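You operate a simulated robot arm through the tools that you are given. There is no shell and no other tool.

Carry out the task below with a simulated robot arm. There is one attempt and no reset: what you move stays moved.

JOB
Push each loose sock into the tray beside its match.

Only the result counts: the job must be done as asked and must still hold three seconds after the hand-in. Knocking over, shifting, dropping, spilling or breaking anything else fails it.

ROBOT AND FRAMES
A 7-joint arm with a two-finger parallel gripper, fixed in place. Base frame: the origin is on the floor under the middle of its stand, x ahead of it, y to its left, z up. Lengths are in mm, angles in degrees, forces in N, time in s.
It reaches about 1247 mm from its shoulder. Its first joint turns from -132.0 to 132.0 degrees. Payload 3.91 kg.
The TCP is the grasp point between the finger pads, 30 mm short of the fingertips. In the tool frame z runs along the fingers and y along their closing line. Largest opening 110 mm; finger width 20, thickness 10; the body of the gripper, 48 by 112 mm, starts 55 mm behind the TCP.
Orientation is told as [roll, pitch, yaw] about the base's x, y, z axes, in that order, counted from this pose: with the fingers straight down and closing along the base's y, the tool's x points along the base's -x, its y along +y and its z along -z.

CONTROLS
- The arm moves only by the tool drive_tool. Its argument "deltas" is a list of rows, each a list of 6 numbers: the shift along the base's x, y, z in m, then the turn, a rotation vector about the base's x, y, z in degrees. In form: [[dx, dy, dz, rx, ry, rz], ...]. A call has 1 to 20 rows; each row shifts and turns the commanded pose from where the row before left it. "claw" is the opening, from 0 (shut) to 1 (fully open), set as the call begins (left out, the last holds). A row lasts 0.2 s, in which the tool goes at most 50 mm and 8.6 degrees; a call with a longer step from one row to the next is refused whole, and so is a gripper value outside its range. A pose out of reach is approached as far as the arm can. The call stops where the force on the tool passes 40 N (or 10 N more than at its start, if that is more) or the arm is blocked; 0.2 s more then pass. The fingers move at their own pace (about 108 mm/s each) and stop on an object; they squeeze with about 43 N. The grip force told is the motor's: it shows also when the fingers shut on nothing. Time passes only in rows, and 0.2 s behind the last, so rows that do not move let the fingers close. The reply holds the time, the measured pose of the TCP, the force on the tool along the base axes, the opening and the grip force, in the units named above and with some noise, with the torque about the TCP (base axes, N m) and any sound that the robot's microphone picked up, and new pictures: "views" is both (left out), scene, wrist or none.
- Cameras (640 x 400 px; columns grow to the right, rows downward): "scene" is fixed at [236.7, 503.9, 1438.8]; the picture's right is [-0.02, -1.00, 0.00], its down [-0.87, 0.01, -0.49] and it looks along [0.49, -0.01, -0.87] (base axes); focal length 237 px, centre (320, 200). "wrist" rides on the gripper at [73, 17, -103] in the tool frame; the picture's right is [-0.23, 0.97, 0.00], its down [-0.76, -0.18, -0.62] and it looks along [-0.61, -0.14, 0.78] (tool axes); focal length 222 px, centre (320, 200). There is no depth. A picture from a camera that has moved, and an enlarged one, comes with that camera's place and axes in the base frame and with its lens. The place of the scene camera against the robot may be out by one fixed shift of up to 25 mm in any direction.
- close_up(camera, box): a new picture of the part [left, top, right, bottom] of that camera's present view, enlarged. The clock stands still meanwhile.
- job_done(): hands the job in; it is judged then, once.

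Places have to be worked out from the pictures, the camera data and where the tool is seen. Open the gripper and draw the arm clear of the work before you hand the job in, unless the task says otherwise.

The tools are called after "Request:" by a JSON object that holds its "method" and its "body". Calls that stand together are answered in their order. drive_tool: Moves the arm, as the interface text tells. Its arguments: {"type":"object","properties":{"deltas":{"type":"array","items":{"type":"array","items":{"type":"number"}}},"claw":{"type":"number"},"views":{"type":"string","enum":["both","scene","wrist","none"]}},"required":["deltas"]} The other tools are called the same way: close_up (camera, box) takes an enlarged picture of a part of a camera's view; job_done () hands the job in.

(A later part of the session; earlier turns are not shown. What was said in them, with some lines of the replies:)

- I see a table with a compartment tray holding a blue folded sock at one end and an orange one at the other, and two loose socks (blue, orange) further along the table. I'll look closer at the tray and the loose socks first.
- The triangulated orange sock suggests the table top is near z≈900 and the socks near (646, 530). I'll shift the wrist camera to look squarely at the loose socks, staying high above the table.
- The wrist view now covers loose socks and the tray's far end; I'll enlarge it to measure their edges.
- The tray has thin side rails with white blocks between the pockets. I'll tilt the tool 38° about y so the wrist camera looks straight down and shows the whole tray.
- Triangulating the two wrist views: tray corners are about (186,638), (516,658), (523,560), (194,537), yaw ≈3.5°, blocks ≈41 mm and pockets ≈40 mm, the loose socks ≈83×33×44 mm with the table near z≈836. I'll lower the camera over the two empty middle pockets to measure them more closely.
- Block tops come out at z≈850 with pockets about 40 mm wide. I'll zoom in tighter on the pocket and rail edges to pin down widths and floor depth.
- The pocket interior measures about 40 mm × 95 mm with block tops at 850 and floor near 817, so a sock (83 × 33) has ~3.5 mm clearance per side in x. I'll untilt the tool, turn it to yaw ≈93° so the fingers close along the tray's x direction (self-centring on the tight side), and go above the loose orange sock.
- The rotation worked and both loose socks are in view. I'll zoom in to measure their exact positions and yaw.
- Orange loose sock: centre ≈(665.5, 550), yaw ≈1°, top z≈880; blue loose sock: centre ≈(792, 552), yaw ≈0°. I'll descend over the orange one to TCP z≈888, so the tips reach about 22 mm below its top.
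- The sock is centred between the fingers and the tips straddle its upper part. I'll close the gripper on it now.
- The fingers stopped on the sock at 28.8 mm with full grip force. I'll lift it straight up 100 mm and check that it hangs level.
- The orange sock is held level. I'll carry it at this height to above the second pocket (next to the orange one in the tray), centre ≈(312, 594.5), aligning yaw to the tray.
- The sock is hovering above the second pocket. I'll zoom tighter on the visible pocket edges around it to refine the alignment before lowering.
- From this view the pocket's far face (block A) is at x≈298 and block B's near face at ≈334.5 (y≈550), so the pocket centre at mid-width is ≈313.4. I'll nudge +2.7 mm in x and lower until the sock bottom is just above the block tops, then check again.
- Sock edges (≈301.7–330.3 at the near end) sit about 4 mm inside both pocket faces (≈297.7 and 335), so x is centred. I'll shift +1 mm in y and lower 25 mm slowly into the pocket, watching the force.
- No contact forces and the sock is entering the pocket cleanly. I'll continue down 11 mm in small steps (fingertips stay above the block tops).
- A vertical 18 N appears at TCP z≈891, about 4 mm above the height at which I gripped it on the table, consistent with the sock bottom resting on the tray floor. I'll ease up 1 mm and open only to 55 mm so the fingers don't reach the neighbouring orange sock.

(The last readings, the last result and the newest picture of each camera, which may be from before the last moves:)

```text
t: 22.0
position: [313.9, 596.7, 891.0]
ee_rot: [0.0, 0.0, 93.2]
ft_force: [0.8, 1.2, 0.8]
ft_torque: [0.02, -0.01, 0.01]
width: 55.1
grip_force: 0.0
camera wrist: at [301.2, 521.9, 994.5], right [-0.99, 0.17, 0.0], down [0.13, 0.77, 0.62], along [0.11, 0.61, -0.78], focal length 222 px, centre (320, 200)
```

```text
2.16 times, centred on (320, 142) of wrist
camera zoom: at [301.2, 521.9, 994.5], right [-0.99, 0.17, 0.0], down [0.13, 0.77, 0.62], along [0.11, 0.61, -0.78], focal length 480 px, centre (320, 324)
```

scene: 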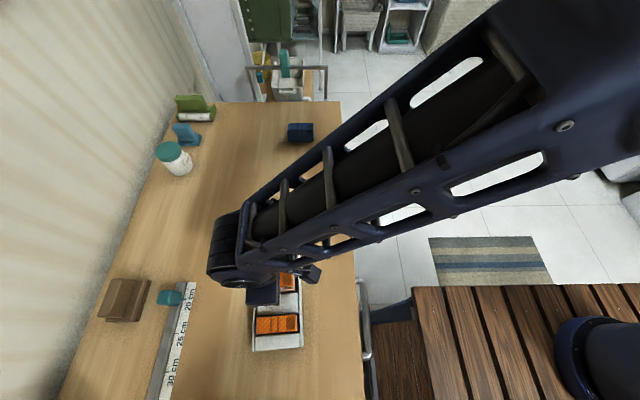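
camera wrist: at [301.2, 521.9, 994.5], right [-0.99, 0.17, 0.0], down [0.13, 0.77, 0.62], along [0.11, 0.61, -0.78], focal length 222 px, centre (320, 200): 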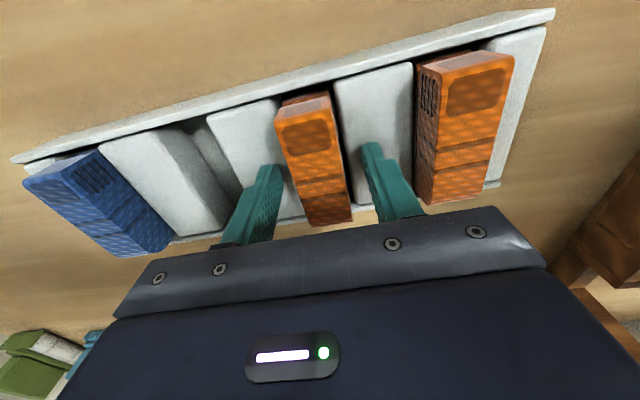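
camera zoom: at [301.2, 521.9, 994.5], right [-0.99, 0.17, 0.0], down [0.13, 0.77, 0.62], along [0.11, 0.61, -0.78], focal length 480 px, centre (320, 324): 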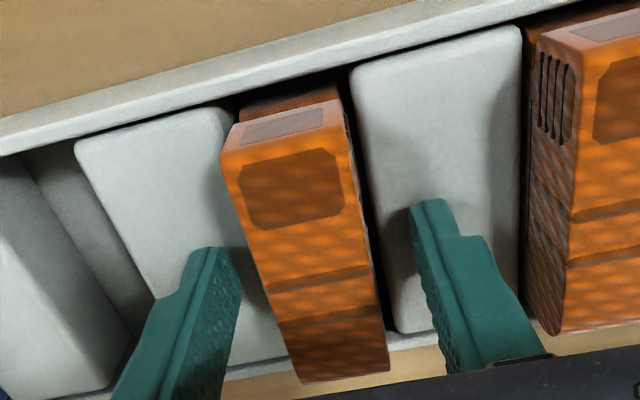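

The sock was released and stays in the pocket. I'll raise straight up and inspect whether it is fully seated like its neighbour.

Request:
{"method": "drive_tool", "body": {"deltas": [[0, 0, 0.01, 0, 0, 0], [0, 0, 0.02, 0, 0, 0], [0, 0, 0.03, 0, 0, 0], [0, 0, 0.03, 0, 0, 0], [0, 0, 0.03, 0, 0, 0], [0, 0, 0, 0, 0, 0]], "views": "both"}}

Request:
{"method": "close_up", "body": {"camera": "wrist", "box": [220, 20, 460, 180]}}

Request:
{"method": "close_up", "body": {"camera": "scene", "box": [230, 260, 330, 360]}}

```text
t: 23.4
position: [313.3, 594.3, 1012.0]
ee_rot: [0.0, 0.0, 93.2]
ft_force: [0.3, -0.3, 0.0]
ft_torque: [-0.01, -0.03, 0.0]
width: 55.0
grip_force: 0.1
camera wrist: at [300.0, 521.1, 1115.0], right [-0.99, 0.17, 0.0], down [0.13, 0.77, 0.62], along [0.11, 0.61, -0.78], focal length 222 px, centre (320, 200)
```

scene: 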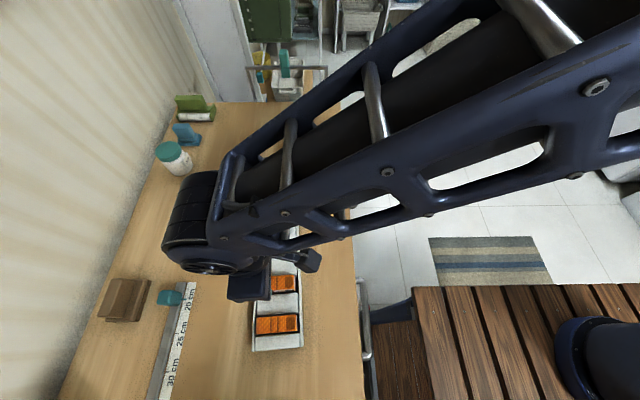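
wrist: 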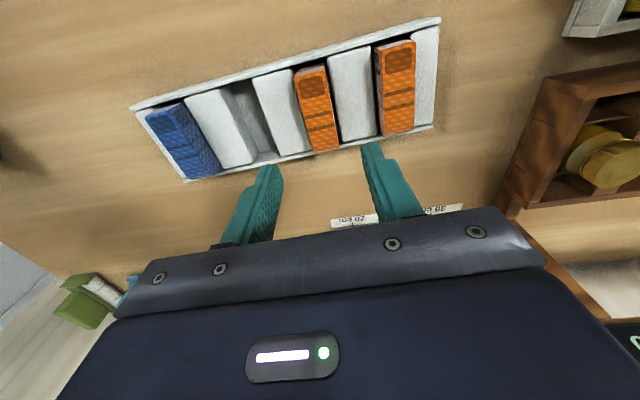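

```text
2.50 times, centred on (340, 100) of wrist
camera zoom: at [300.0, 521.1, 1115.0], right [-0.99, 0.17, 0.0], down [0.13, 0.77, 0.62], along [0.11, 0.61, -0.78], focal length 555 px, centre (270, 450)
```

zoom: 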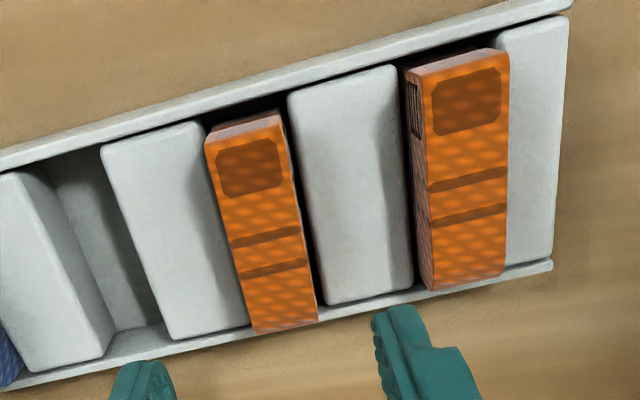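

```text
4.00 times, centred on (280, 310) of scene
camera zoom: at [236.7, 503.9, 1438.8], right [-0.02, -1.0, 0.0], down [-0.87, 0.01, -0.49], along [0.49, -0.01, -0.87], focal length 946 px, centre (480, -240)
```

zoom: 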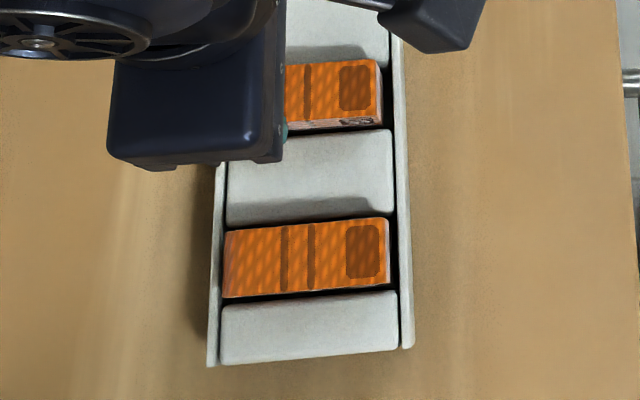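

Stereo heights suggest the placed sock's top (≈883) may be slightly above its neighbour's (≈870–880), so I want a side-on look. I'll back off toward −y and tilt the camera toward the horizon to compare their heights.

Request:
{"method": "drive_tool", "body": {"deltas": [[0, -0.03, 0, 0, 0, 0], [0, -0.03, 0, 0, 0, 0], [0, -0.02, -0.01, 7.5, 0, 0], [0, -0.02, -0.015, 7.5, 0, 0], [0, -0.02, -0.02, 7.5, 0, 0], [0, -0.02, -0.02, 7.5, 0, 0], [0, 0, 0, 0, 0, 0]], "views": "both"}}

```text
t: 25.0
position: [315.9, 453.1, 944.9]
ee_rot: [-1.9, -30.0, 93.8]
ft_force: [-0.5, 0.2, -0.2]
ft_torque: [-0.02, -0.01, 0.0]
width: 54.8
grip_force: 0.1
camera wrist: at [301.8, 338.5, 998.1], right [-0.99, 0.15, 0.09], down [0.13, 0.35, 0.93], along [0.11, 0.92, -0.37], focal length 222 px, centre (320, 200)
```

scene: 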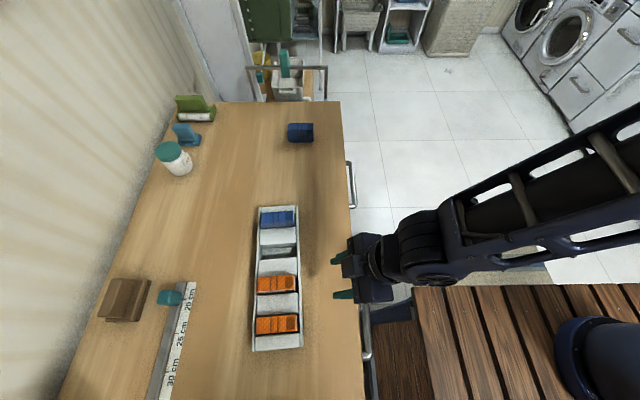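
wrist: 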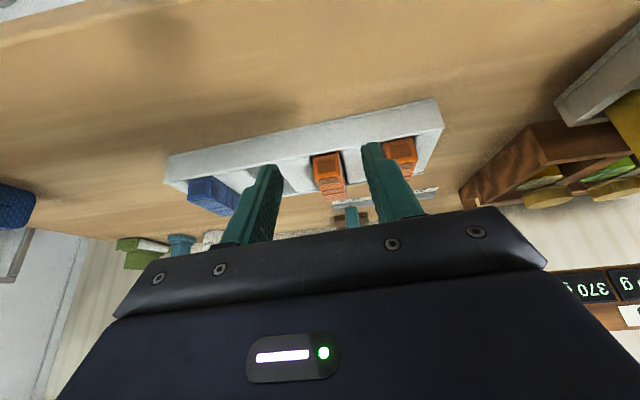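

Request:
{"method": "close_up", "body": {"camera": "wrist", "box": [280, 90, 460, 220]}}

Request:
{"method": "close_up", "body": {"camera": "wrist", "box": [155, 130, 275, 230]}}

Request:
{"method": "close_up", "body": {"camera": "scene", "box": [235, 195, 325, 355]}}

```text
3.08 times, centred on (370, 155) of wrist
camera zoom: at [301.8, 338.5, 998.1], right [-0.99, 0.15, 0.09], down [0.13, 0.35, 0.93], along [0.11, 0.92, -0.37], focal length 684 px, centre (166, 338)
```

zoom: 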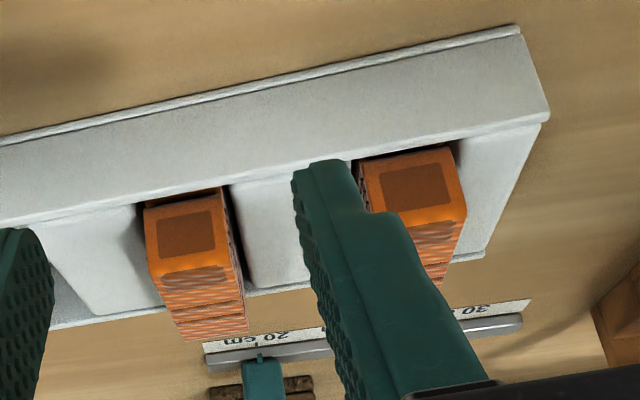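

```text
4.00 times, centred on (215, 180) of wrist
camera zoom: at [301.8, 338.5, 998.1], right [-0.99, 0.15, 0.09], down [0.13, 0.35, 0.93], along [0.11, 0.92, -0.37], focal length 888 px, centre (740, 280)
```

zoom: 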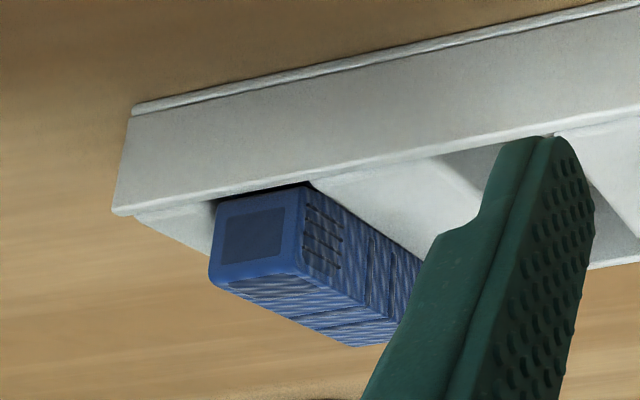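

```text
2.50 times, centred on (280, 275) of scene
camera zoom: at [236.7, 503.9, 1438.8], right [-0.02, -1.0, 0.0], down [-0.87, 0.01, -0.49], along [0.49, -0.01, -0.87], focal length 592 px, centre (420, 12)
```

zoom: 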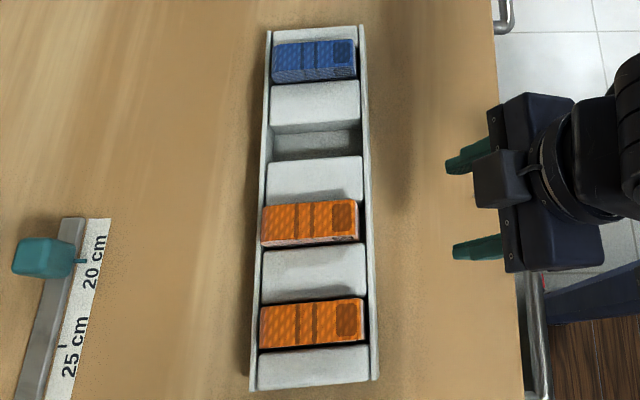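

Side view: the rails span z≈820–857, and the placed sock's top (≈886–889) matches the blue tray sock's (≈888), so it's seated on the floor; the scene view shows the tray unmoved. Now I'll level the tool, rise, and travel to above the loose blue sock at about (792, 552).

Request:
{"method": "drive_tool", "body": {"deltas": [[0, 0, 0.02, -7.5, 0, 0], [0, 0, 0.02, -7.5, 0, 0], [0, 0, 0.02, -7.5, 0, 0], [0, 0, 0.01, -7.5, 0, 0], [0.034, 0.007, 0, 0, 0, -0.4], [0.034, 0.007, 0, 0, 0, -0.4], [0.034, 0.007, 0, 0, 0, -0.4], [0.034, 0.007, 0, 0, 0, -0.4], [0.034, 0.007, 0, 0, 0, -0.4], [0.034, 0.007, 0, 0, 0, -0.4], [0.034, 0.007, 0, 0, 0, -0.4], [0.034, 0.007, 0, 0, 0, -0.4], [0.034, 0.007, 0, 0, 0, 0], [0.034, 0.007, 0, 0, 0, 0], [0.034, 0.007, 0, 0, 0, 0], [0.034, 0.007, 0, 0, 0, 0], [0.034, 0.007, 0, 0, 0, 0], [0.034, 0.007, 0, 0, 0, 0], [0, 0, 0, 0, 0, 0]], "views": "both"}}

Request:
{"method": "close_up", "body": {"camera": "wrist", "box": [260, 40, 380, 160]}}

```text
t: 29.0
position: [789.4, 553.5, 1015.5]
ee_rot: [0.0, -0.1, 90.1]
ft_force: [-0.3, -0.4, -0.2]
ft_torque: [0.0, 0.0, 0.0]
width: 54.8
grip_force: 0.1
camera wrist: at [772.8, 481.1, 1118.3], right [-0.97, 0.23, 0.0], down [0.18, 0.76, 0.62], along [0.14, 0.61, -0.78], focal length 222 px, centre (320, 200)
```

scene: 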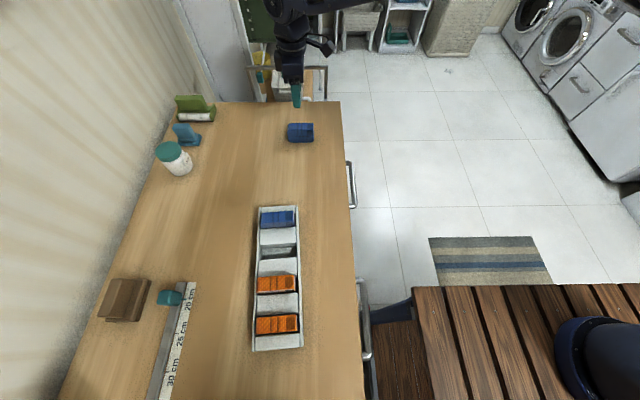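
wrist: 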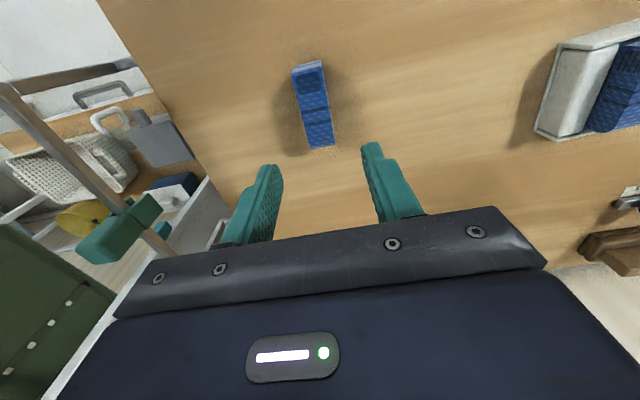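

```text
3.33 times, centred on (320, 100) of wrist
camera zoom: at [772.8, 481.1, 1118.3], right [-0.97, 0.23, 0.0], down [0.18, 0.76, 0.62], along [0.14, 0.61, -0.78], focal length 740 px, centre (320, 533)
```

zoom: 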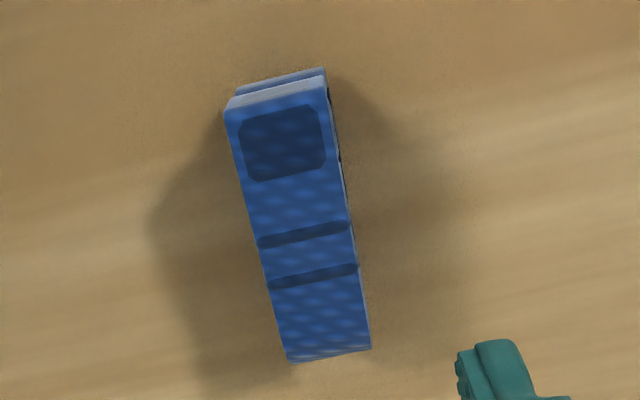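

Blue loose sock: centre ≈(793, 550.5), yaw ≈−1.2°. I'll align over it, open to ~82 mm, and descend to TCP z≈887.

Request:
{"method": "drive_tool", "body": {"deltas": [[0.0037, -0.0033, -0.02, 0, 0, -1.3], [0, 0, -0.02, 0, 0, 0], [0, 0, -0.02, 0, 0, 0], [0, 0, -0.02, 0, 0, 0], [0, 0, -0.02, 0, 0, 0], [0, 0, -0.0185, 0, 0, 0], [0, 0, -0.01, 0, 0, 0], [0, 0, 0, 0, 0, 0]], "claw": 0.75, "views": "both"}}

Request:
{"method": "close_up", "body": {"camera": "wrist", "box": [220, 70, 420, 240]}}

```text
t: 30.8
position: [796.1, 550.1, 887.3]
ee_rot: [-0.1, 0.0, 88.7]
ft_force: [0.1, 0.1, 0.4]
ft_torque: [-0.03, 0.01, 0.0]
width: 82.5
grip_force: 0.0
camera wrist: at [776.5, 477.4, 991.0], right [-0.97, 0.25, 0.0], down [0.19, 0.76, 0.62], along [0.15, 0.6, -0.78], focal length 222 px, centre (320, 200)
```

scene: 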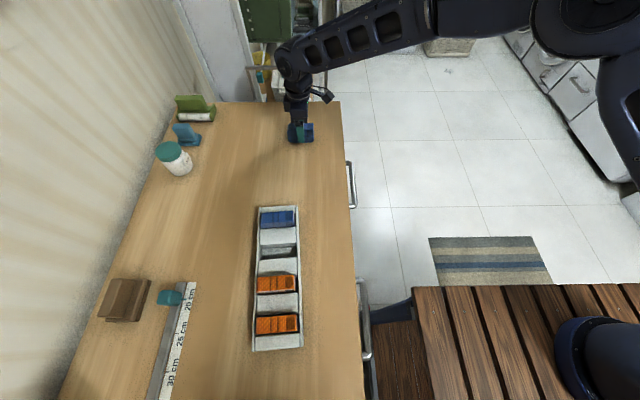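
wrist: 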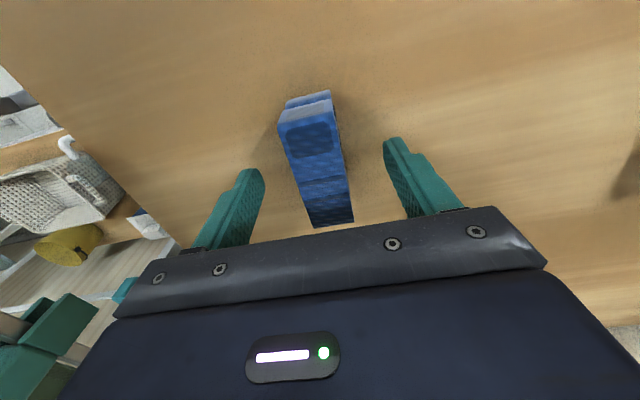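

```text
2.35 times, centred on (320, 155) of wrist
camera zoom: at [776.5, 477.4, 991.0], right [-0.97, 0.25, 0.0], down [0.19, 0.76, 0.62], along [0.15, 0.6, -0.78], focal length 523 px, centre (320, 306)
```

zoom: 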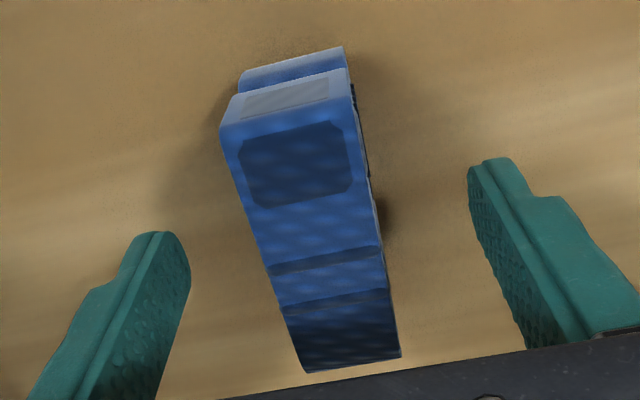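

The blue sock is centred between the fingers just as the orange one was. Closing the gripper.

Request:
{"method": "drive_tool", "body": {"deltas": [[0, 0, 0, 0, 0, 0], [0, 0, 0, 0, 0, 0], [0, 0, 0, 0, 0, 0], [0, 0, 0, 0, 0, 0], [0, 0, 0, 0, 0, 0]], "claw": 0, "views": "none"}}

Request:
{"method": "drive_tool", "body": {"deltas": [[0, 0, 0.01, 0, 0, 0], [0, 0, 0.02, 0, 0, 0], [0, 0, 0.03, 0, 0, 0], [0, 0, 0.03, 0, 0, 0], [0, 0, 0.03, 0, 0, 0], [0, 0, 0, 0, 0, 0]], "views": "both"}}

Request:
{"method": "close_up", "body": {"camera": "wrist", "box": [240, 70, 400, 250]}}

```text
t: 32.0
position: [795.8, 549.9, 887.1]
ee_rot: [0.0, 0.0, 88.8]
ft_force: [0.2, -0.6, 0.4]
ft_torque: [0.0, 0.02, 0.01]
width: 28.7
grip_force: 43.5
```

```text
t: 33.4
position: [795.3, 550.0, 1008.4]
ee_rot: [0.0, 0.0, 88.8]
ft_force: [0.9, -1.3, -0.9]
ft_torque: [0.0, 0.03, 0.01]
width: 28.6
grip_force: 43.6
camera wrist: at [776.3, 476.6, 1111.8], right [-0.97, 0.25, 0.0], down [0.19, 0.76, 0.62], along [0.15, 0.6, -0.78], focal length 222 px, centre (320, 200)
```

scene: 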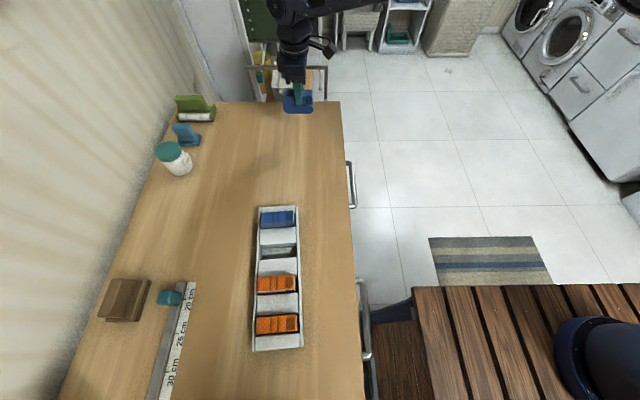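
wrist: 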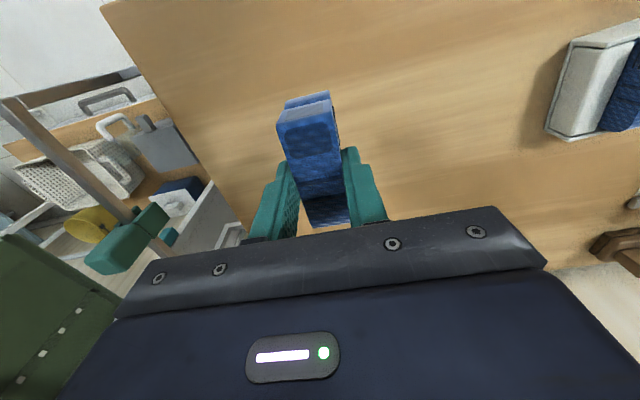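

```text
2.22 times, centred on (320, 160) of wrist
camera zoom: at [776.3, 476.6, 1111.8], right [-0.97, 0.25, 0.0], down [0.19, 0.76, 0.62], along [0.15, 0.6, -0.78], focal length 494 px, centre (320, 289)
```

zoom: 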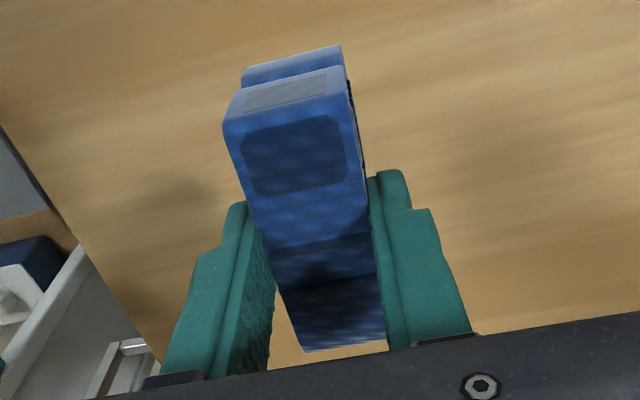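

Blue sock gripped (28.7 mm) and lifted level. I'll carry it to above the third pocket (next to the blue tray sock), centre ≈(393.5, 600), aligning yaw to ≈93.2°.

Request:
{"method": "drive_tool", "body": {"deltas": [[-0.0287, 0.00357, 0, 0, 0, 0.4], [-0.0287, 0.00357, 0, 0, 0, 0.4], [-0.0287, 0.00357, 0, 0, 0, 0.4], [-0.0287, 0.00357, 0, 0, 0, 0.4], [-0.0287, 0.00357, 0, 0, 0, 0.4], [-0.0287, 0.00357, 0, 0, 0, 0.4], [-0.0287, 0.00357, 0, 0, 0, 0.4], [-0.0287, 0.00357, 0, 0, 0, 0.4], [-0.0287, 0.00357, 0, 0, 0, 0.4], [-0.0287, 0.00357, 0, 0, 0, 0.4], [-0.0287, 0.00357, 0, 0, 0, 0.4], [-0.0287, 0.00357, 0, 0, 0, 0], [-0.0287, 0.00357, 0, 0, 0, 0], [-0.0286, 0.00359, 0, 0, 0, 0], [0, 0, -0.02, 0, 0, 0], [0, 0, 0, 0, 0, 0], [0, 0, 0, 0, 0, 0]], "views": "both"}}

Request:
{"method": "close_up", "body": {"camera": "wrist", "box": [260, 40, 380, 120]}}

Request:
{"method": "close_up", "body": {"camera": "wrist", "box": [220, 30, 420, 220]}}

```text
t: 37.0
position: [392.8, 600.5, 986.1]
ee_rot: [0.0, 0.0, 93.1]
ft_force: [0.2, -0.2, -0.4]
ft_torque: [0.03, -0.02, 0.04]
width: 28.7
grip_force: 43.1
camera wrist: at [378.9, 527.4, 1089.9], right [-0.98, 0.17, 0.0], down [0.14, 0.77, 0.62], along [0.11, 0.61, -0.78], focal length 222 px, centre (320, 200)
```

scene: 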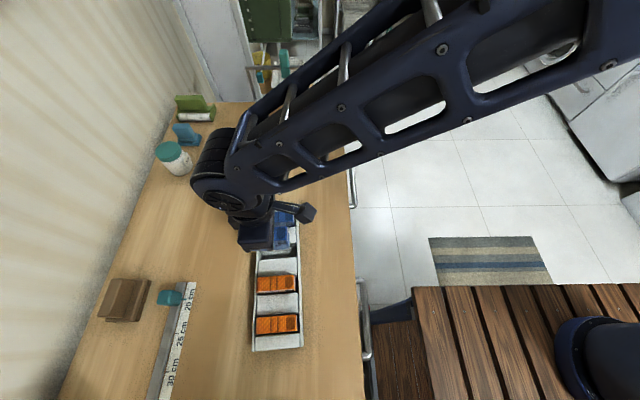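
wrist: 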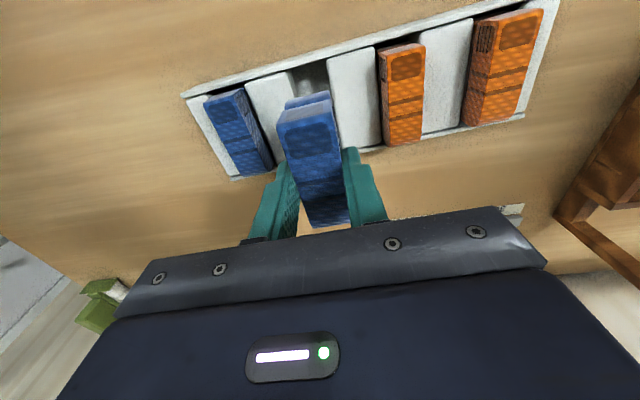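

```text
5.00 times, centred on (320, 80) of wrist
camera zoom: at [378.9, 527.4, 1089.9], right [-0.98, 0.17, 0.0], down [0.14, 0.77, 0.62], along [0.11, 0.61, -0.78], focal length 1111 px, centre (320, 800)
```

zoom: 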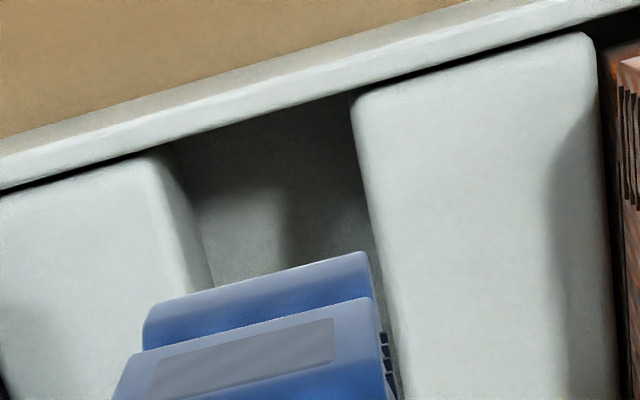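

```text
2.11 times, centred on (320, 125) of wrist
camera zoom: at [378.9, 527.4, 1089.9], right [-0.98, 0.17, 0.0], down [0.14, 0.77, 0.62], along [0.11, 0.61, -0.78], focal length 468 px, centre (320, 358)
```

zoom: 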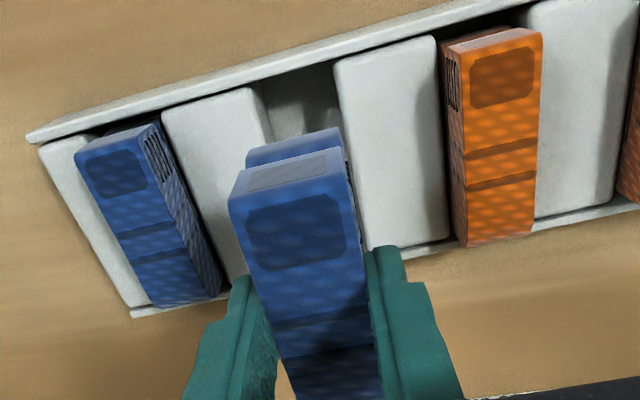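

Relative to the camera, the pocket faces are at ≈377.5 and ≈413.5 (near end), so the pocket centre is ≈1.6 mm further +x than the sock. I'll shift +1.6 mm in x, +0.8 mm in y and lower to just above the blocks.

Request:
{"method": "drive_tool", "body": {"deltas": [[0.0016, 0.0008, -0.01, 0, 0, 0], [0, 0, -0.013, 0, 0, 0], [0, 0, -0.013, 0, 0, 0], [0, 0, -0.013, 0, 0, 0], [0, 0, -0.011, 0, 0, 0], [0, 0, 0, 0, 0, 0], [0, 0, 0, 0, 0, 0]], "views": "wrist"}}

Request:
{"method": "close_up", "body": {"camera": "wrist", "box": [250, 50, 370, 130]}}

Request:
{"method": "close_up", "body": {"camera": "wrist", "box": [220, 50, 420, 235]}}

```text
t: 38.6
position: [395.0, 601.6, 927.8]
ee_rot: [0.0, -0.1, 93.3]
ft_force: [-0.5, -0.5, 5.9]
ft_torque: [0.26, 0.07, 0.07]
width: 28.6
grip_force: 43.1
camera wrist: at [381.3, 528.3, 1030.9], right [-0.98, 0.17, 0.0], down [0.14, 0.77, 0.62], along [0.11, 0.61, -0.78], focal length 222 px, centre (320, 200)
```

wrist: 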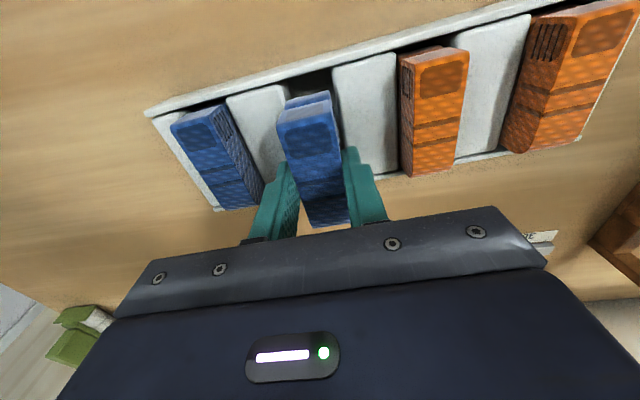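

```text
5.00 times, centred on (310, 90) of wrist
camera zoom: at [381.3, 528.3, 1030.9], right [-0.98, 0.17, 0.0], down [0.14, 0.77, 0.62], along [0.11, 0.61, -0.78], focal length 1111 px, centre (370, 750)
```

zoom: 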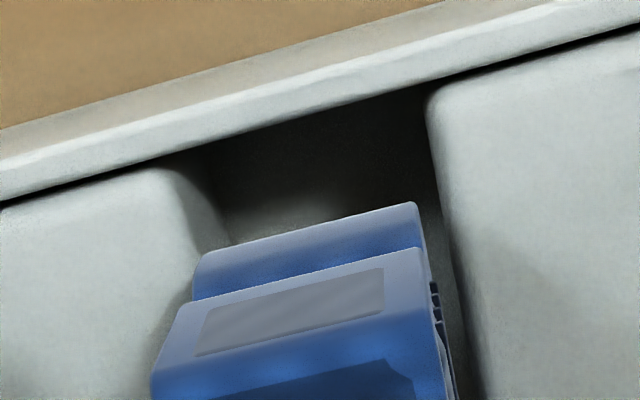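

```text
2.16 times, centred on (320, 142) of wrist
camera zoom: at [381.3, 528.3, 1030.9], right [-0.98, 0.17, 0.0], down [0.14, 0.77, 0.62], along [0.11, 0.61, -0.78], focal length 480 px, centre (320, 324)
```

zoom: 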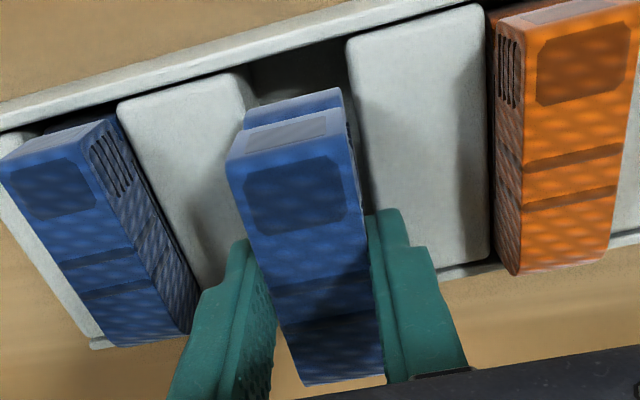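

There's a light 5.9 N contact with torque placing it ~49 mm toward +y: the sock's +y end is touching the top of the +y rail, as this sock sits a few mm further +y in the grip. I'll lift 10 mm, shift −5 mm in y and −0.9 mm in x, and look again.

Request:
{"method": "drive_tool", "body": {"deltas": [[0, 0, 0.01, 0, 0, 0], [-0.0009, -0.005, 0, 0, 0, 0], [0, 0, 0, 0, 0, 0], [0, 0, -0.006, 0, 0, 0], [0, 0, 0, 0, 0, 0]], "views": "both"}}

Request:
{"method": "close_up", "body": {"camera": "wrist", "box": [250, 50, 370, 130]}}

Request:
{"method": "close_up", "body": {"camera": "wrist", "box": [220, 50, 420, 235]}}

Request:
{"method": "close_up", "body": {"camera": "scene", "box": [235, 195, 325, 355]}}

```text
t: 39.8
position: [392.9, 597.2, 931.8]
ee_rot: [0.0, 0.0, 93.2]
ft_force: [0.0, 1.5, -0.4]
ft_torque: [0.0, 0.0, 0.0]
width: 28.5
grip_force: 42.5
camera wrist: at [379.9, 523.4, 1035.5], right [-0.98, 0.17, 0.0], down [0.14, 0.77, 0.62], along [0.11, 0.61, -0.78], focal length 222 px, centre (320, 200)
```

scene: 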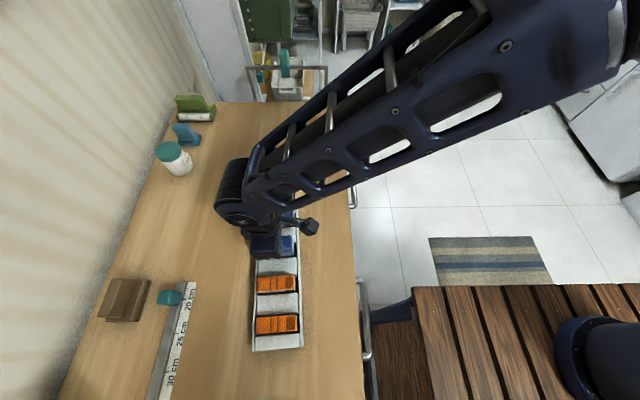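
wrist: 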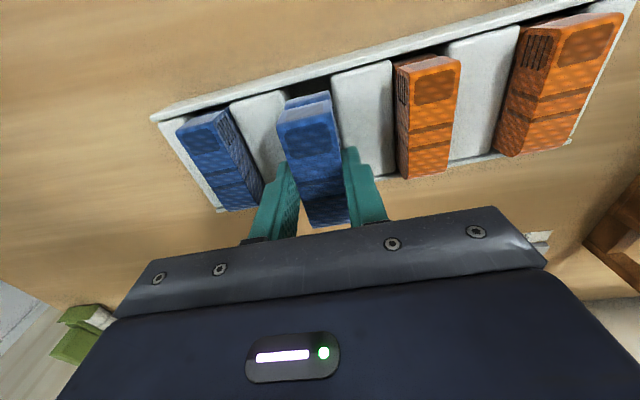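

```text
5.00 times, centred on (310, 90) of wrist
camera zoom: at [379.9, 523.4, 1035.5], right [-0.98, 0.17, 0.0], down [0.14, 0.77, 0.62], along [0.11, 0.61, -0.78], focal length 1111 px, centre (370, 750)
```

zoom: 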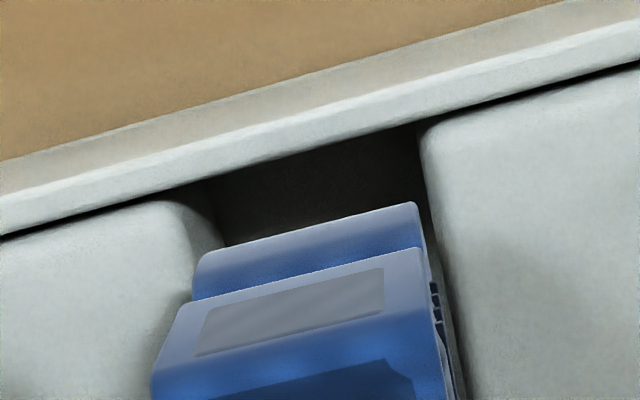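

```text
2.16 times, centred on (320, 142) of wrist
camera zoom: at [379.9, 523.4, 1035.5], right [-0.98, 0.17, 0.0], down [0.14, 0.77, 0.62], along [0.11, 0.61, -0.78], focal length 480 px, centre (320, 324)
```

zoom: 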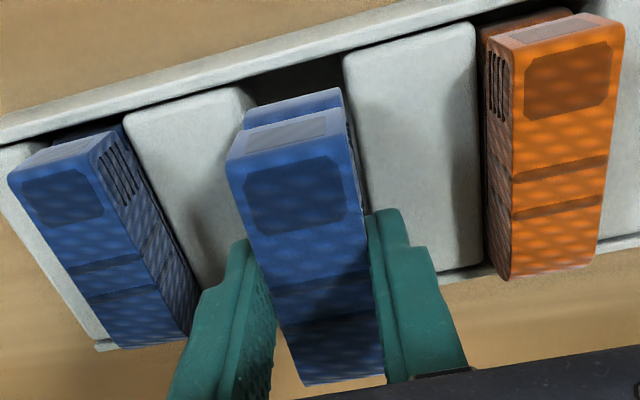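

```text
2.50 times, centred on (280, 275) of scene
camera zoom: at [236.7, 503.9, 1438.8], right [-0.02, -1.0, 0.0], down [-0.87, 0.01, -0.49], along [0.49, -0.01, -0.87], focal length 592 px, centre (420, 12)
```

zoom: 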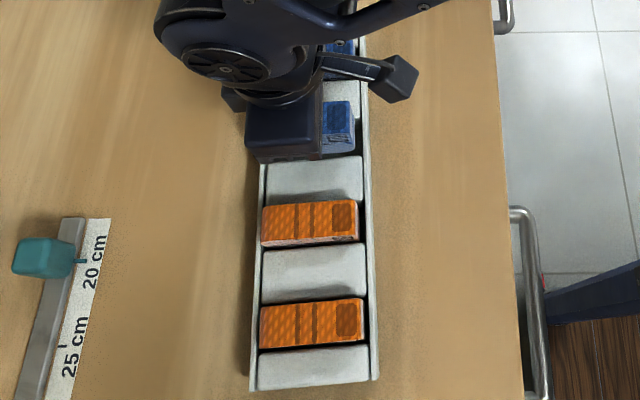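

The sock now has ≈4 mm clearance on both x sides, ≈4 mm to the −y rail and ≈3 mm to the +y rail, and the tray looks unmoved. I'll lower slowly past the rail-top height and check the force.

Request:
{"method": "drive_tool", "body": {"deltas": [[0, 0, -0.003, 0, 0, 0], [0, 0, -0.003, 0, 0, 0], [0, 0, -0.003, 0, 0, 0], [0, 0, -0.003, 0, 0, 0], [0, 0, 0, 0, 0, 0]], "views": "wrist"}}

```text
t: 41.0
position: [393.8, 598.2, 920.3]
ee_rot: [0.0, -0.1, 93.3]
ft_force: [0.5, -0.2, -0.7]
ft_torque: [0.01, -0.05, 0.03]
width: 28.7
grip_force: 43.3
camera wrist: at [380.3, 523.4, 1023.3], right [-0.98, 0.17, 0.0], down [0.14, 0.77, 0.62], along [0.11, 0.61, -0.78], focal length 222 px, centre (320, 200)
```

wrist: 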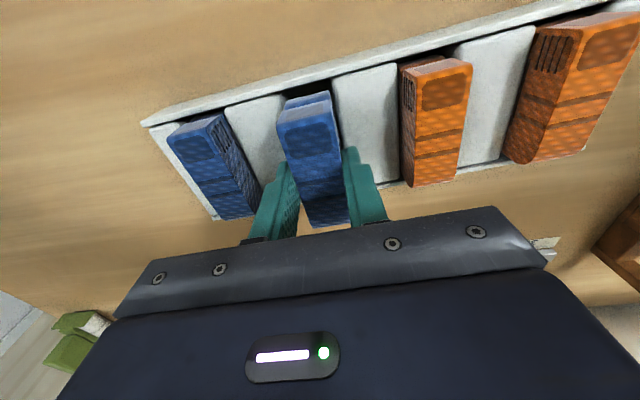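

The force is near zero below the earlier contact height, so the sock is entering the pocket. I'll continue down 20 mm.

Request:
{"method": "drive_tool", "body": {"deltas": [[0, 0, -0.004, 0, 0, 0], [0, 0, -0.004, 0, 0, 0], [0, 0, -0.004, 0, 0, 0], [0, 0, -0.004, 0, 0, 0], [0, 0, -0.004, 0, 0, 0], [0, 0, 0, 0, 0, 0]], "views": "wrist"}}

Request:
{"method": "close_up", "body": {"camera": "wrist", "box": [220, 50, 420, 235]}}

```text
t: 42.4
position: [394.9, 596.3, 900.1]
ee_rot: [0.0, 0.1, 93.0]
ft_force: [-0.3, 0.1, -1.4]
ft_torque: [-0.02, 0.0, 0.0]
width: 28.6
grip_force: 43.1
camera wrist: at [380.5, 522.4, 1003.6], right [-0.98, 0.17, 0.0], down [0.14, 0.77, 0.62], along [0.11, 0.61, -0.78], focal length 222 px, centre (320, 200)
```

wrist: 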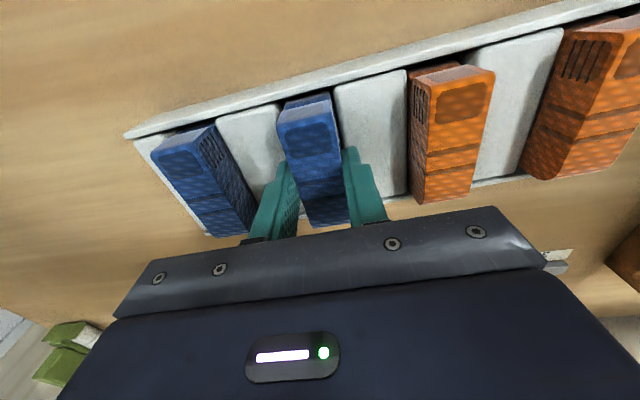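

```text
2.16 times, centred on (320, 142) of wrist
camera zoom: at [380.5, 522.4, 1003.6], right [-0.98, 0.17, 0.0], down [0.14, 0.77, 0.62], along [0.11, 0.61, -0.78], focal length 480 px, centre (320, 324)
```

zoom: 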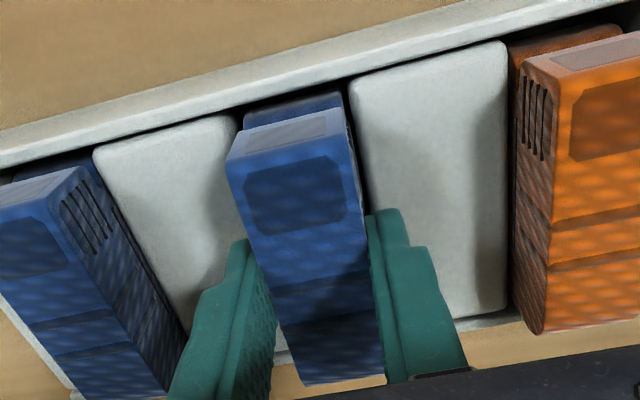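

Still no contact, and the sock is well inside the pocket. I'll take the last ~9 mm in small steps to the floor (expected contact near z≈891).

Request:
{"method": "drive_tool", "body": {"deltas": [[0, 0, -0.003, 0, 0, 0], [0, 0, -0.003, 0, 0, 0], [0, 0, -0.002, 0, 0, 0], [0, 0, -0.001, 0, 0, 0], [0, 0, 0, 0, 0, 0]], "views": "wrist"}}

```text
t: 43.6
position: [392.0, 596.4, 892.1]
ee_rot: [-0.1, -0.1, 93.1]
ft_force: [-1.8, -7.9, 27.9]
ft_torque: [-0.55, 0.05, 0.02]
width: 28.8
grip_force: 42.9
camera wrist: at [379.8, 522.8, 995.6], right [-0.98, 0.17, 0.0], down [0.14, 0.77, 0.62], along [0.11, 0.62, -0.78], focal length 222 px, centre (320, 200)
```

wrist: 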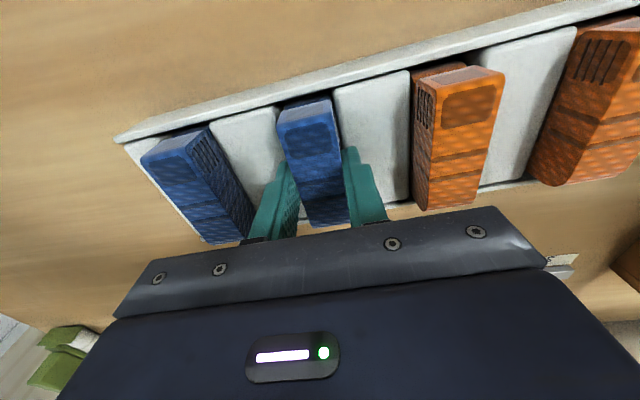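

Floor contact at z≈892 (same level as the first sock), 28 N vertical. I'll ease up 2.5 mm to relieve the press, then open to 55 mm.

Request:
{"method": "drive_tool", "body": {"deltas": [[0, 0, 0.0015, 0, 0, 0], [0, 0, 0.001, 0, 0, 0], [0, 0, 0, 0, 0, 0]], "views": "none"}}

Request:
{"method": "drive_tool", "body": {"deltas": [[0, 0, 0, 0, 0, 0], [0, 0, 0, 0, 0, 0], [0, 0, 0, 0, 0, 0]], "claw": 0.5, "views": "wrist"}}

```text
t: 44.4
position: [393.4, 594.8, 893.0]
ee_rot: [0.0, 0.1, 93.2]
ft_force: [-0.2, -0.5, -0.5]
ft_torque: [-0.01, 0.04, -0.02]
width: 28.7
grip_force: 42.7
```

```text
t: 45.2
position: [393.5, 596.8, 892.4]
ee_rot: [0.0, 0.0, 93.1]
ft_force: [-0.1, -0.6, -0.4]
ft_torque: [-0.01, -0.05, 0.0]
width: 55.0
grip_force: 0.1
camera wrist: at [379.9, 522.7, 996.7], right [-0.98, 0.17, 0.0], down [0.14, 0.77, 0.62], along [0.11, 0.61, -0.78], focal length 222 px, centre (320, 200)
```

wrist: 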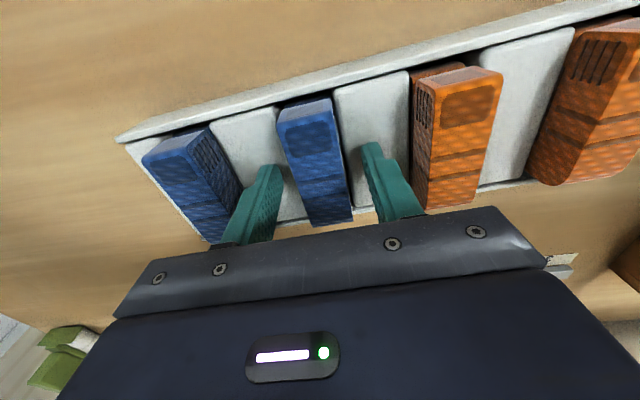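

The blue sock is released and stands in the pocket. I'll rise straight up and then check the whole tray from above.

Request:
{"method": "drive_tool", "body": {"deltas": [[0, 0, 0.01, 0, 0, 0], [0, 0, 0.02, 0, 0, 0], [0, 0, 0.03, 0, 0, 0], [0, 0, 0.03, 0, 0, 0], [0, 0, 0.03, 0, 0, 0], [0, 0, 0, 0, 0, 0]], "views": "wrist"}}

Request:
{"method": "close_up", "body": {"camera": "wrist", "box": [180, 0, 560, 190]}}

```text
t: 46.6
position: [393.3, 597.0, 1013.6]
ee_rot: [-0.1, 0.0, 93.1]
ft_force: [-0.2, 0.1, -1.0]
ft_torque: [-0.03, 0.0, 0.0]
width: 55.0
grip_force: 0.1
camera wrist: at [380.4, 521.3, 1116.7], right [-0.98, 0.17, 0.0], down [0.14, 0.77, 0.62], along [0.11, 0.61, -0.78], focal length 222 px, centre (320, 200)
```

wrist: 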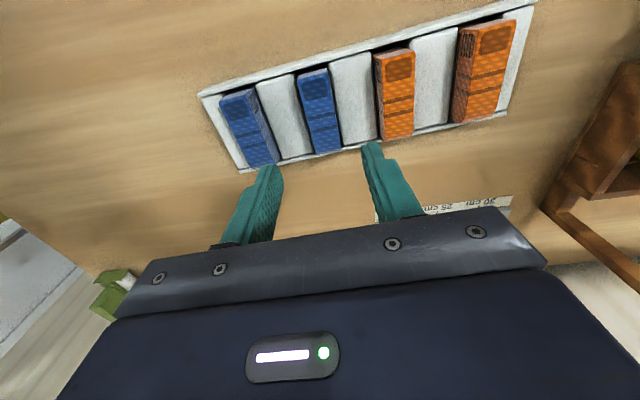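

```text
1.68 times, centred on (370, 95) of wrist
camera zoom: at [380.4, 521.3, 1116.7], right [-0.98, 0.17, 0.0], down [0.14, 0.77, 0.62], along [0.11, 0.61, -0.78], focal length 374 px, centre (236, 377)
```

zoom: 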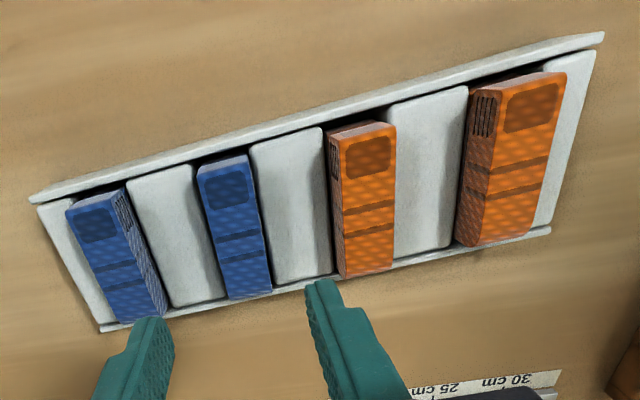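

All four socks are in the pockets: blue–blue and orange–orange side by side. I'll back off toward −y with the camera tilted for a side-on check of the seating heights.

Request:
{"method": "drive_tool", "body": {"deltas": [[0, -0.03, 0, 0, 0, 0], [0, -0.03, 0, 0, 0, 0], [0, -0.025, -0.01, 7.5, 0, 0], [0, -0.025, -0.015, 7.5, 0, 0], [0, -0.025, -0.02, 7.5, 0, 0], [0, -0.025, -0.02, 7.5, 0, 0], [0, -0.02, 0, 0, 0, 0], [0, 0, 0, 0, 0, 0]], "claw": 0, "views": "both"}}

Request:
{"method": "close_up", "body": {"camera": "wrist", "box": [180, 80, 500, 230]}}

Request:
{"method": "close_up", "body": {"camera": "scene", "box": [235, 195, 325, 355]}}

```text
t: 48.4
position: [393.6, 417.3, 949.6]
ee_rot: [-1.8, -30.1, 93.5]
ft_force: [-0.3, -0.6, -0.2]
ft_torque: [-0.01, -0.01, -0.01]
width: 0.0
grip_force: 37.5
camera wrist: at [379.1, 301.6, 1002.0], right [-0.98, 0.15, 0.09], down [0.14, 0.35, 0.93], along [0.11, 0.92, -0.37], focal length 222 px, centre (320, 200)
```

scene: 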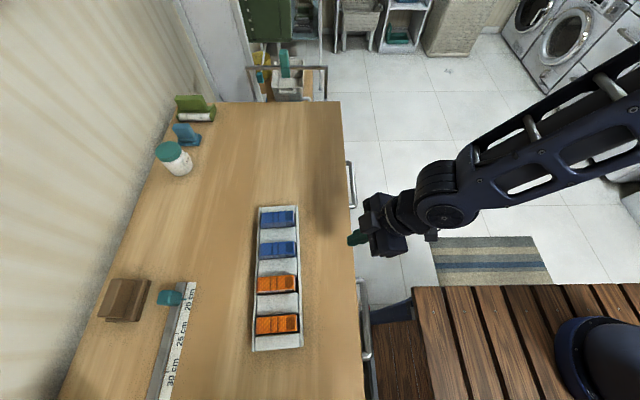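
wrist: 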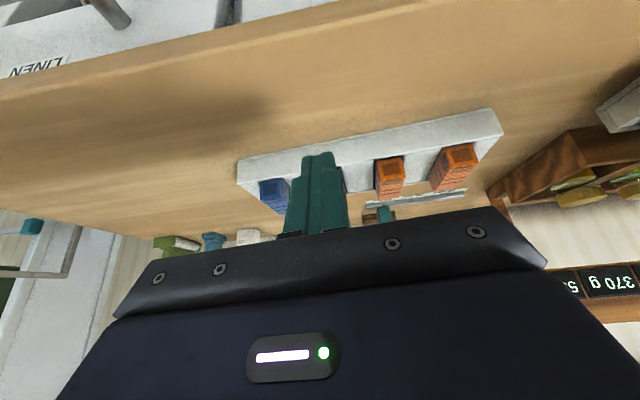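

```text
2.00 times, centred on (340, 155) of wrist
camera zoom: at [379.1, 301.6, 1002.0], right [-0.98, 0.15, 0.09], down [0.14, 0.35, 0.93], along [0.11, 0.92, -0.37], focal length 444 px, centre (280, 290)
```

zoom: 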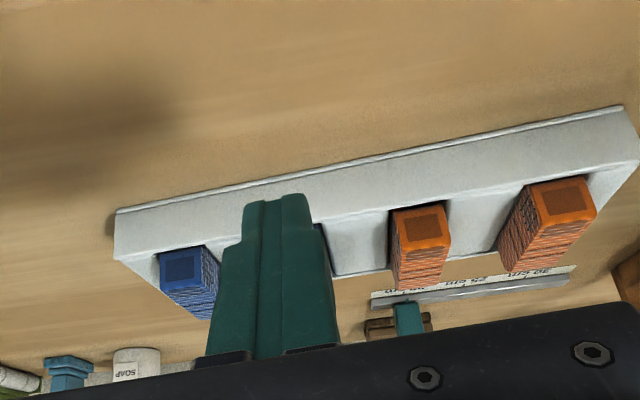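

```text
2.50 times, centred on (280, 275) of scene
camera zoom: at [236.7, 503.9, 1438.8], right [-0.02, -1.0, 0.0], down [-0.87, 0.01, -0.49], along [0.49, -0.01, -0.87], focal length 592 px, centre (420, 12)
```

zoom: 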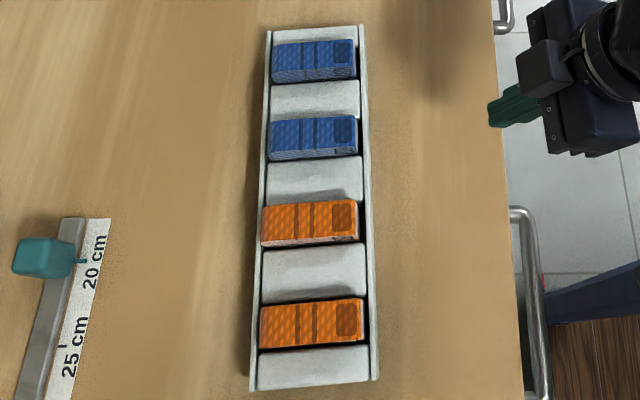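

The scene view shows all four socks evenly seated and the tray in place. I'll open the gripper fully (away from everything) and shift slightly to unblock the view of the placed blue sock.

Request:
{"method": "drive_tool", "body": {"deltas": [[0, 0, 0, 0, 0, 0], [0, 0, 0, 0, 0, 0], [0, 0, 0, 0, 0, 0], [0, 0, 0, 0, 0, 0]], "claw": 1, "views": "wrist"}}

Request:
{"method": "close_up", "body": {"camera": "wrist", "box": [230, 90, 430, 230]}}

```text
t: 49.4
position: [391.9, 416.8, 949.9]
ee_rot: [-1.8, -30.0, 93.6]
ft_force: [-0.1, -0.4, 0.0]
ft_torque: [-0.01, -0.01, 0.01]
width: 110.3
grip_force: 0.0
camera wrist: at [379.2, 301.8, 1002.2], right [-0.98, 0.15, 0.09], down [0.14, 0.36, 0.92], along [0.11, 0.92, -0.37], focal length 222 px, centre (320, 200)
```

wrist: 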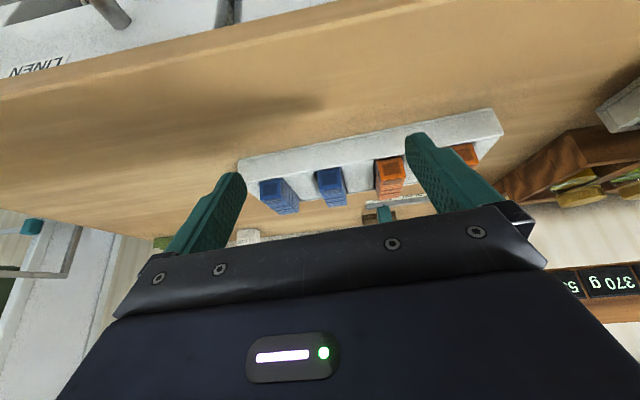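

```text
2.86 times, centred on (330, 160) of wrist
camera zoom: at [379.2, 301.8, 1002.2], right [-0.98, 0.15, 0.09], down [0.14, 0.36, 0.92], along [0.11, 0.92, -0.37], focal length 635 px, centre (291, 314)
```

zoom: 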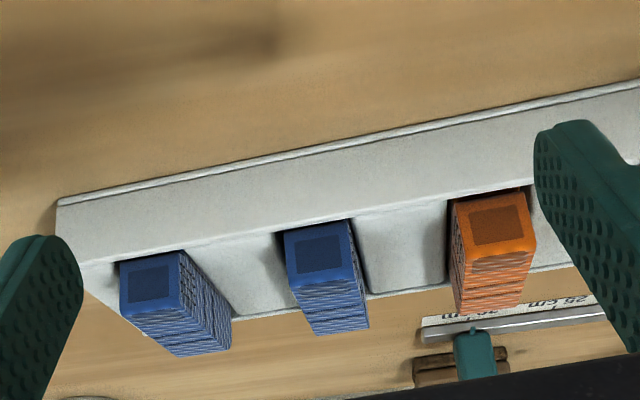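

All socks protrude the same amount above the rail, so both loose ones are fully seated beside their matches. I'll level the tool and raise the arm clear of the table before handing in.

Request:
{"method": "drive_tool", "body": {"deltas": [[0, 0, 0.03, -7.5, 0, 0], [0, 0, 0.03, -7.5, 0, 0], [0, 0, 0.03, -7.5, 0, 0], [0, 0, 0.03, -7.5, 0, 0], [0.02, -0.01, 0.03, 0, 0, 0], [0.02, -0.01, 0.03, 0, 0, 0], [0, 0, 0, 0, 0, 0], [0, 0, 0, 0, 0, 0]], "views": "both"}}

Request:
{"method": "close_up", "body": {"camera": "scene", "box": [235, 195, 325, 355]}}

```text
t: 51.2
position: [432.7, 397.9, 1129.8]
ee_rot: [0.0, 0.0, 93.1]
ft_force: [-0.2, 0.0, 0.5]
ft_torque: [0.0, 0.03, -0.02]
width: 110.1
grip_force: 0.1
camera wrist: at [419.7, 323.4, 1233.2], right [-0.98, 0.17, 0.0], down [0.14, 0.77, 0.62], along [0.11, 0.61, -0.78], focal length 222 px, centre (320, 200)
```

scene: 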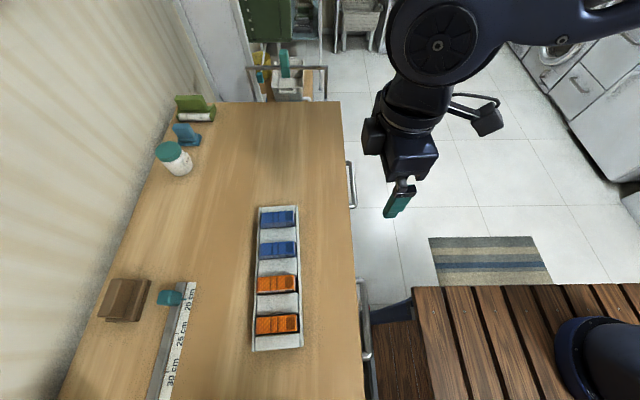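
wrist: 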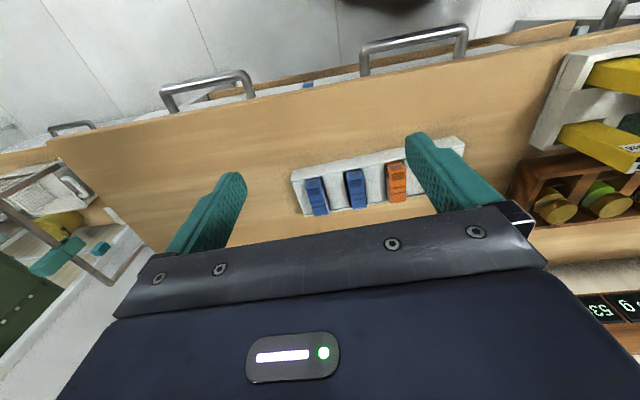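

```text
2.50 times, centred on (280, 275) of scene
camera zoom: at [236.7, 503.9, 1438.8], right [-0.02, -1.0, 0.0], down [-0.87, 0.01, -0.49], along [0.49, -0.01, -0.87], focal length 592 px, centre (420, 12)
```

zoom: 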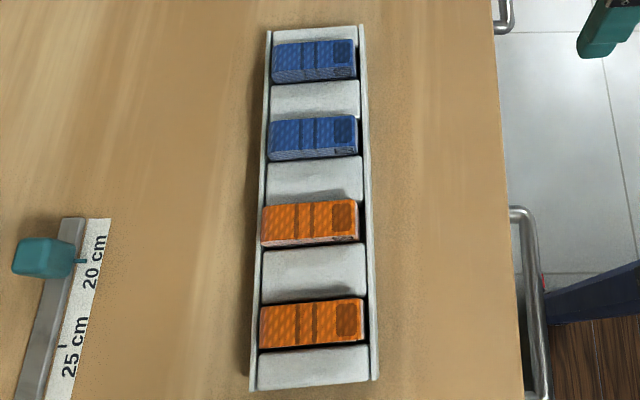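

Both loose socks rest in the tray pockets next to their matches (blue by blue, orange by orange). The tray and the other items look unmoved, and the arm is clear with the gripper open. Handing in.

Request:
{"method": "job_done", "body": {}}

```text
The job is handed in.
```

Both loose socks are now in the tray beside their matches: blue next to blue and orange next to orange. I picked each sock up and lowered it into its pocket rather than sliding it across the table.

- **Seating:** Each sock touched the pocket floor at about the same height. From the side they stand level with the socks already in the tray.
- **Light touch:** The blue sock brushed the top of the tray's side rail (about 6 N) on the first try. I lifted it, shifted it 5 mm and lowered it again without touching the rail.
- **Everything else:** The scene pictures show the tray and the other items where they started. The arm is clear of the table with the gripper open.

The job is handed in; I have not seen the judged result.
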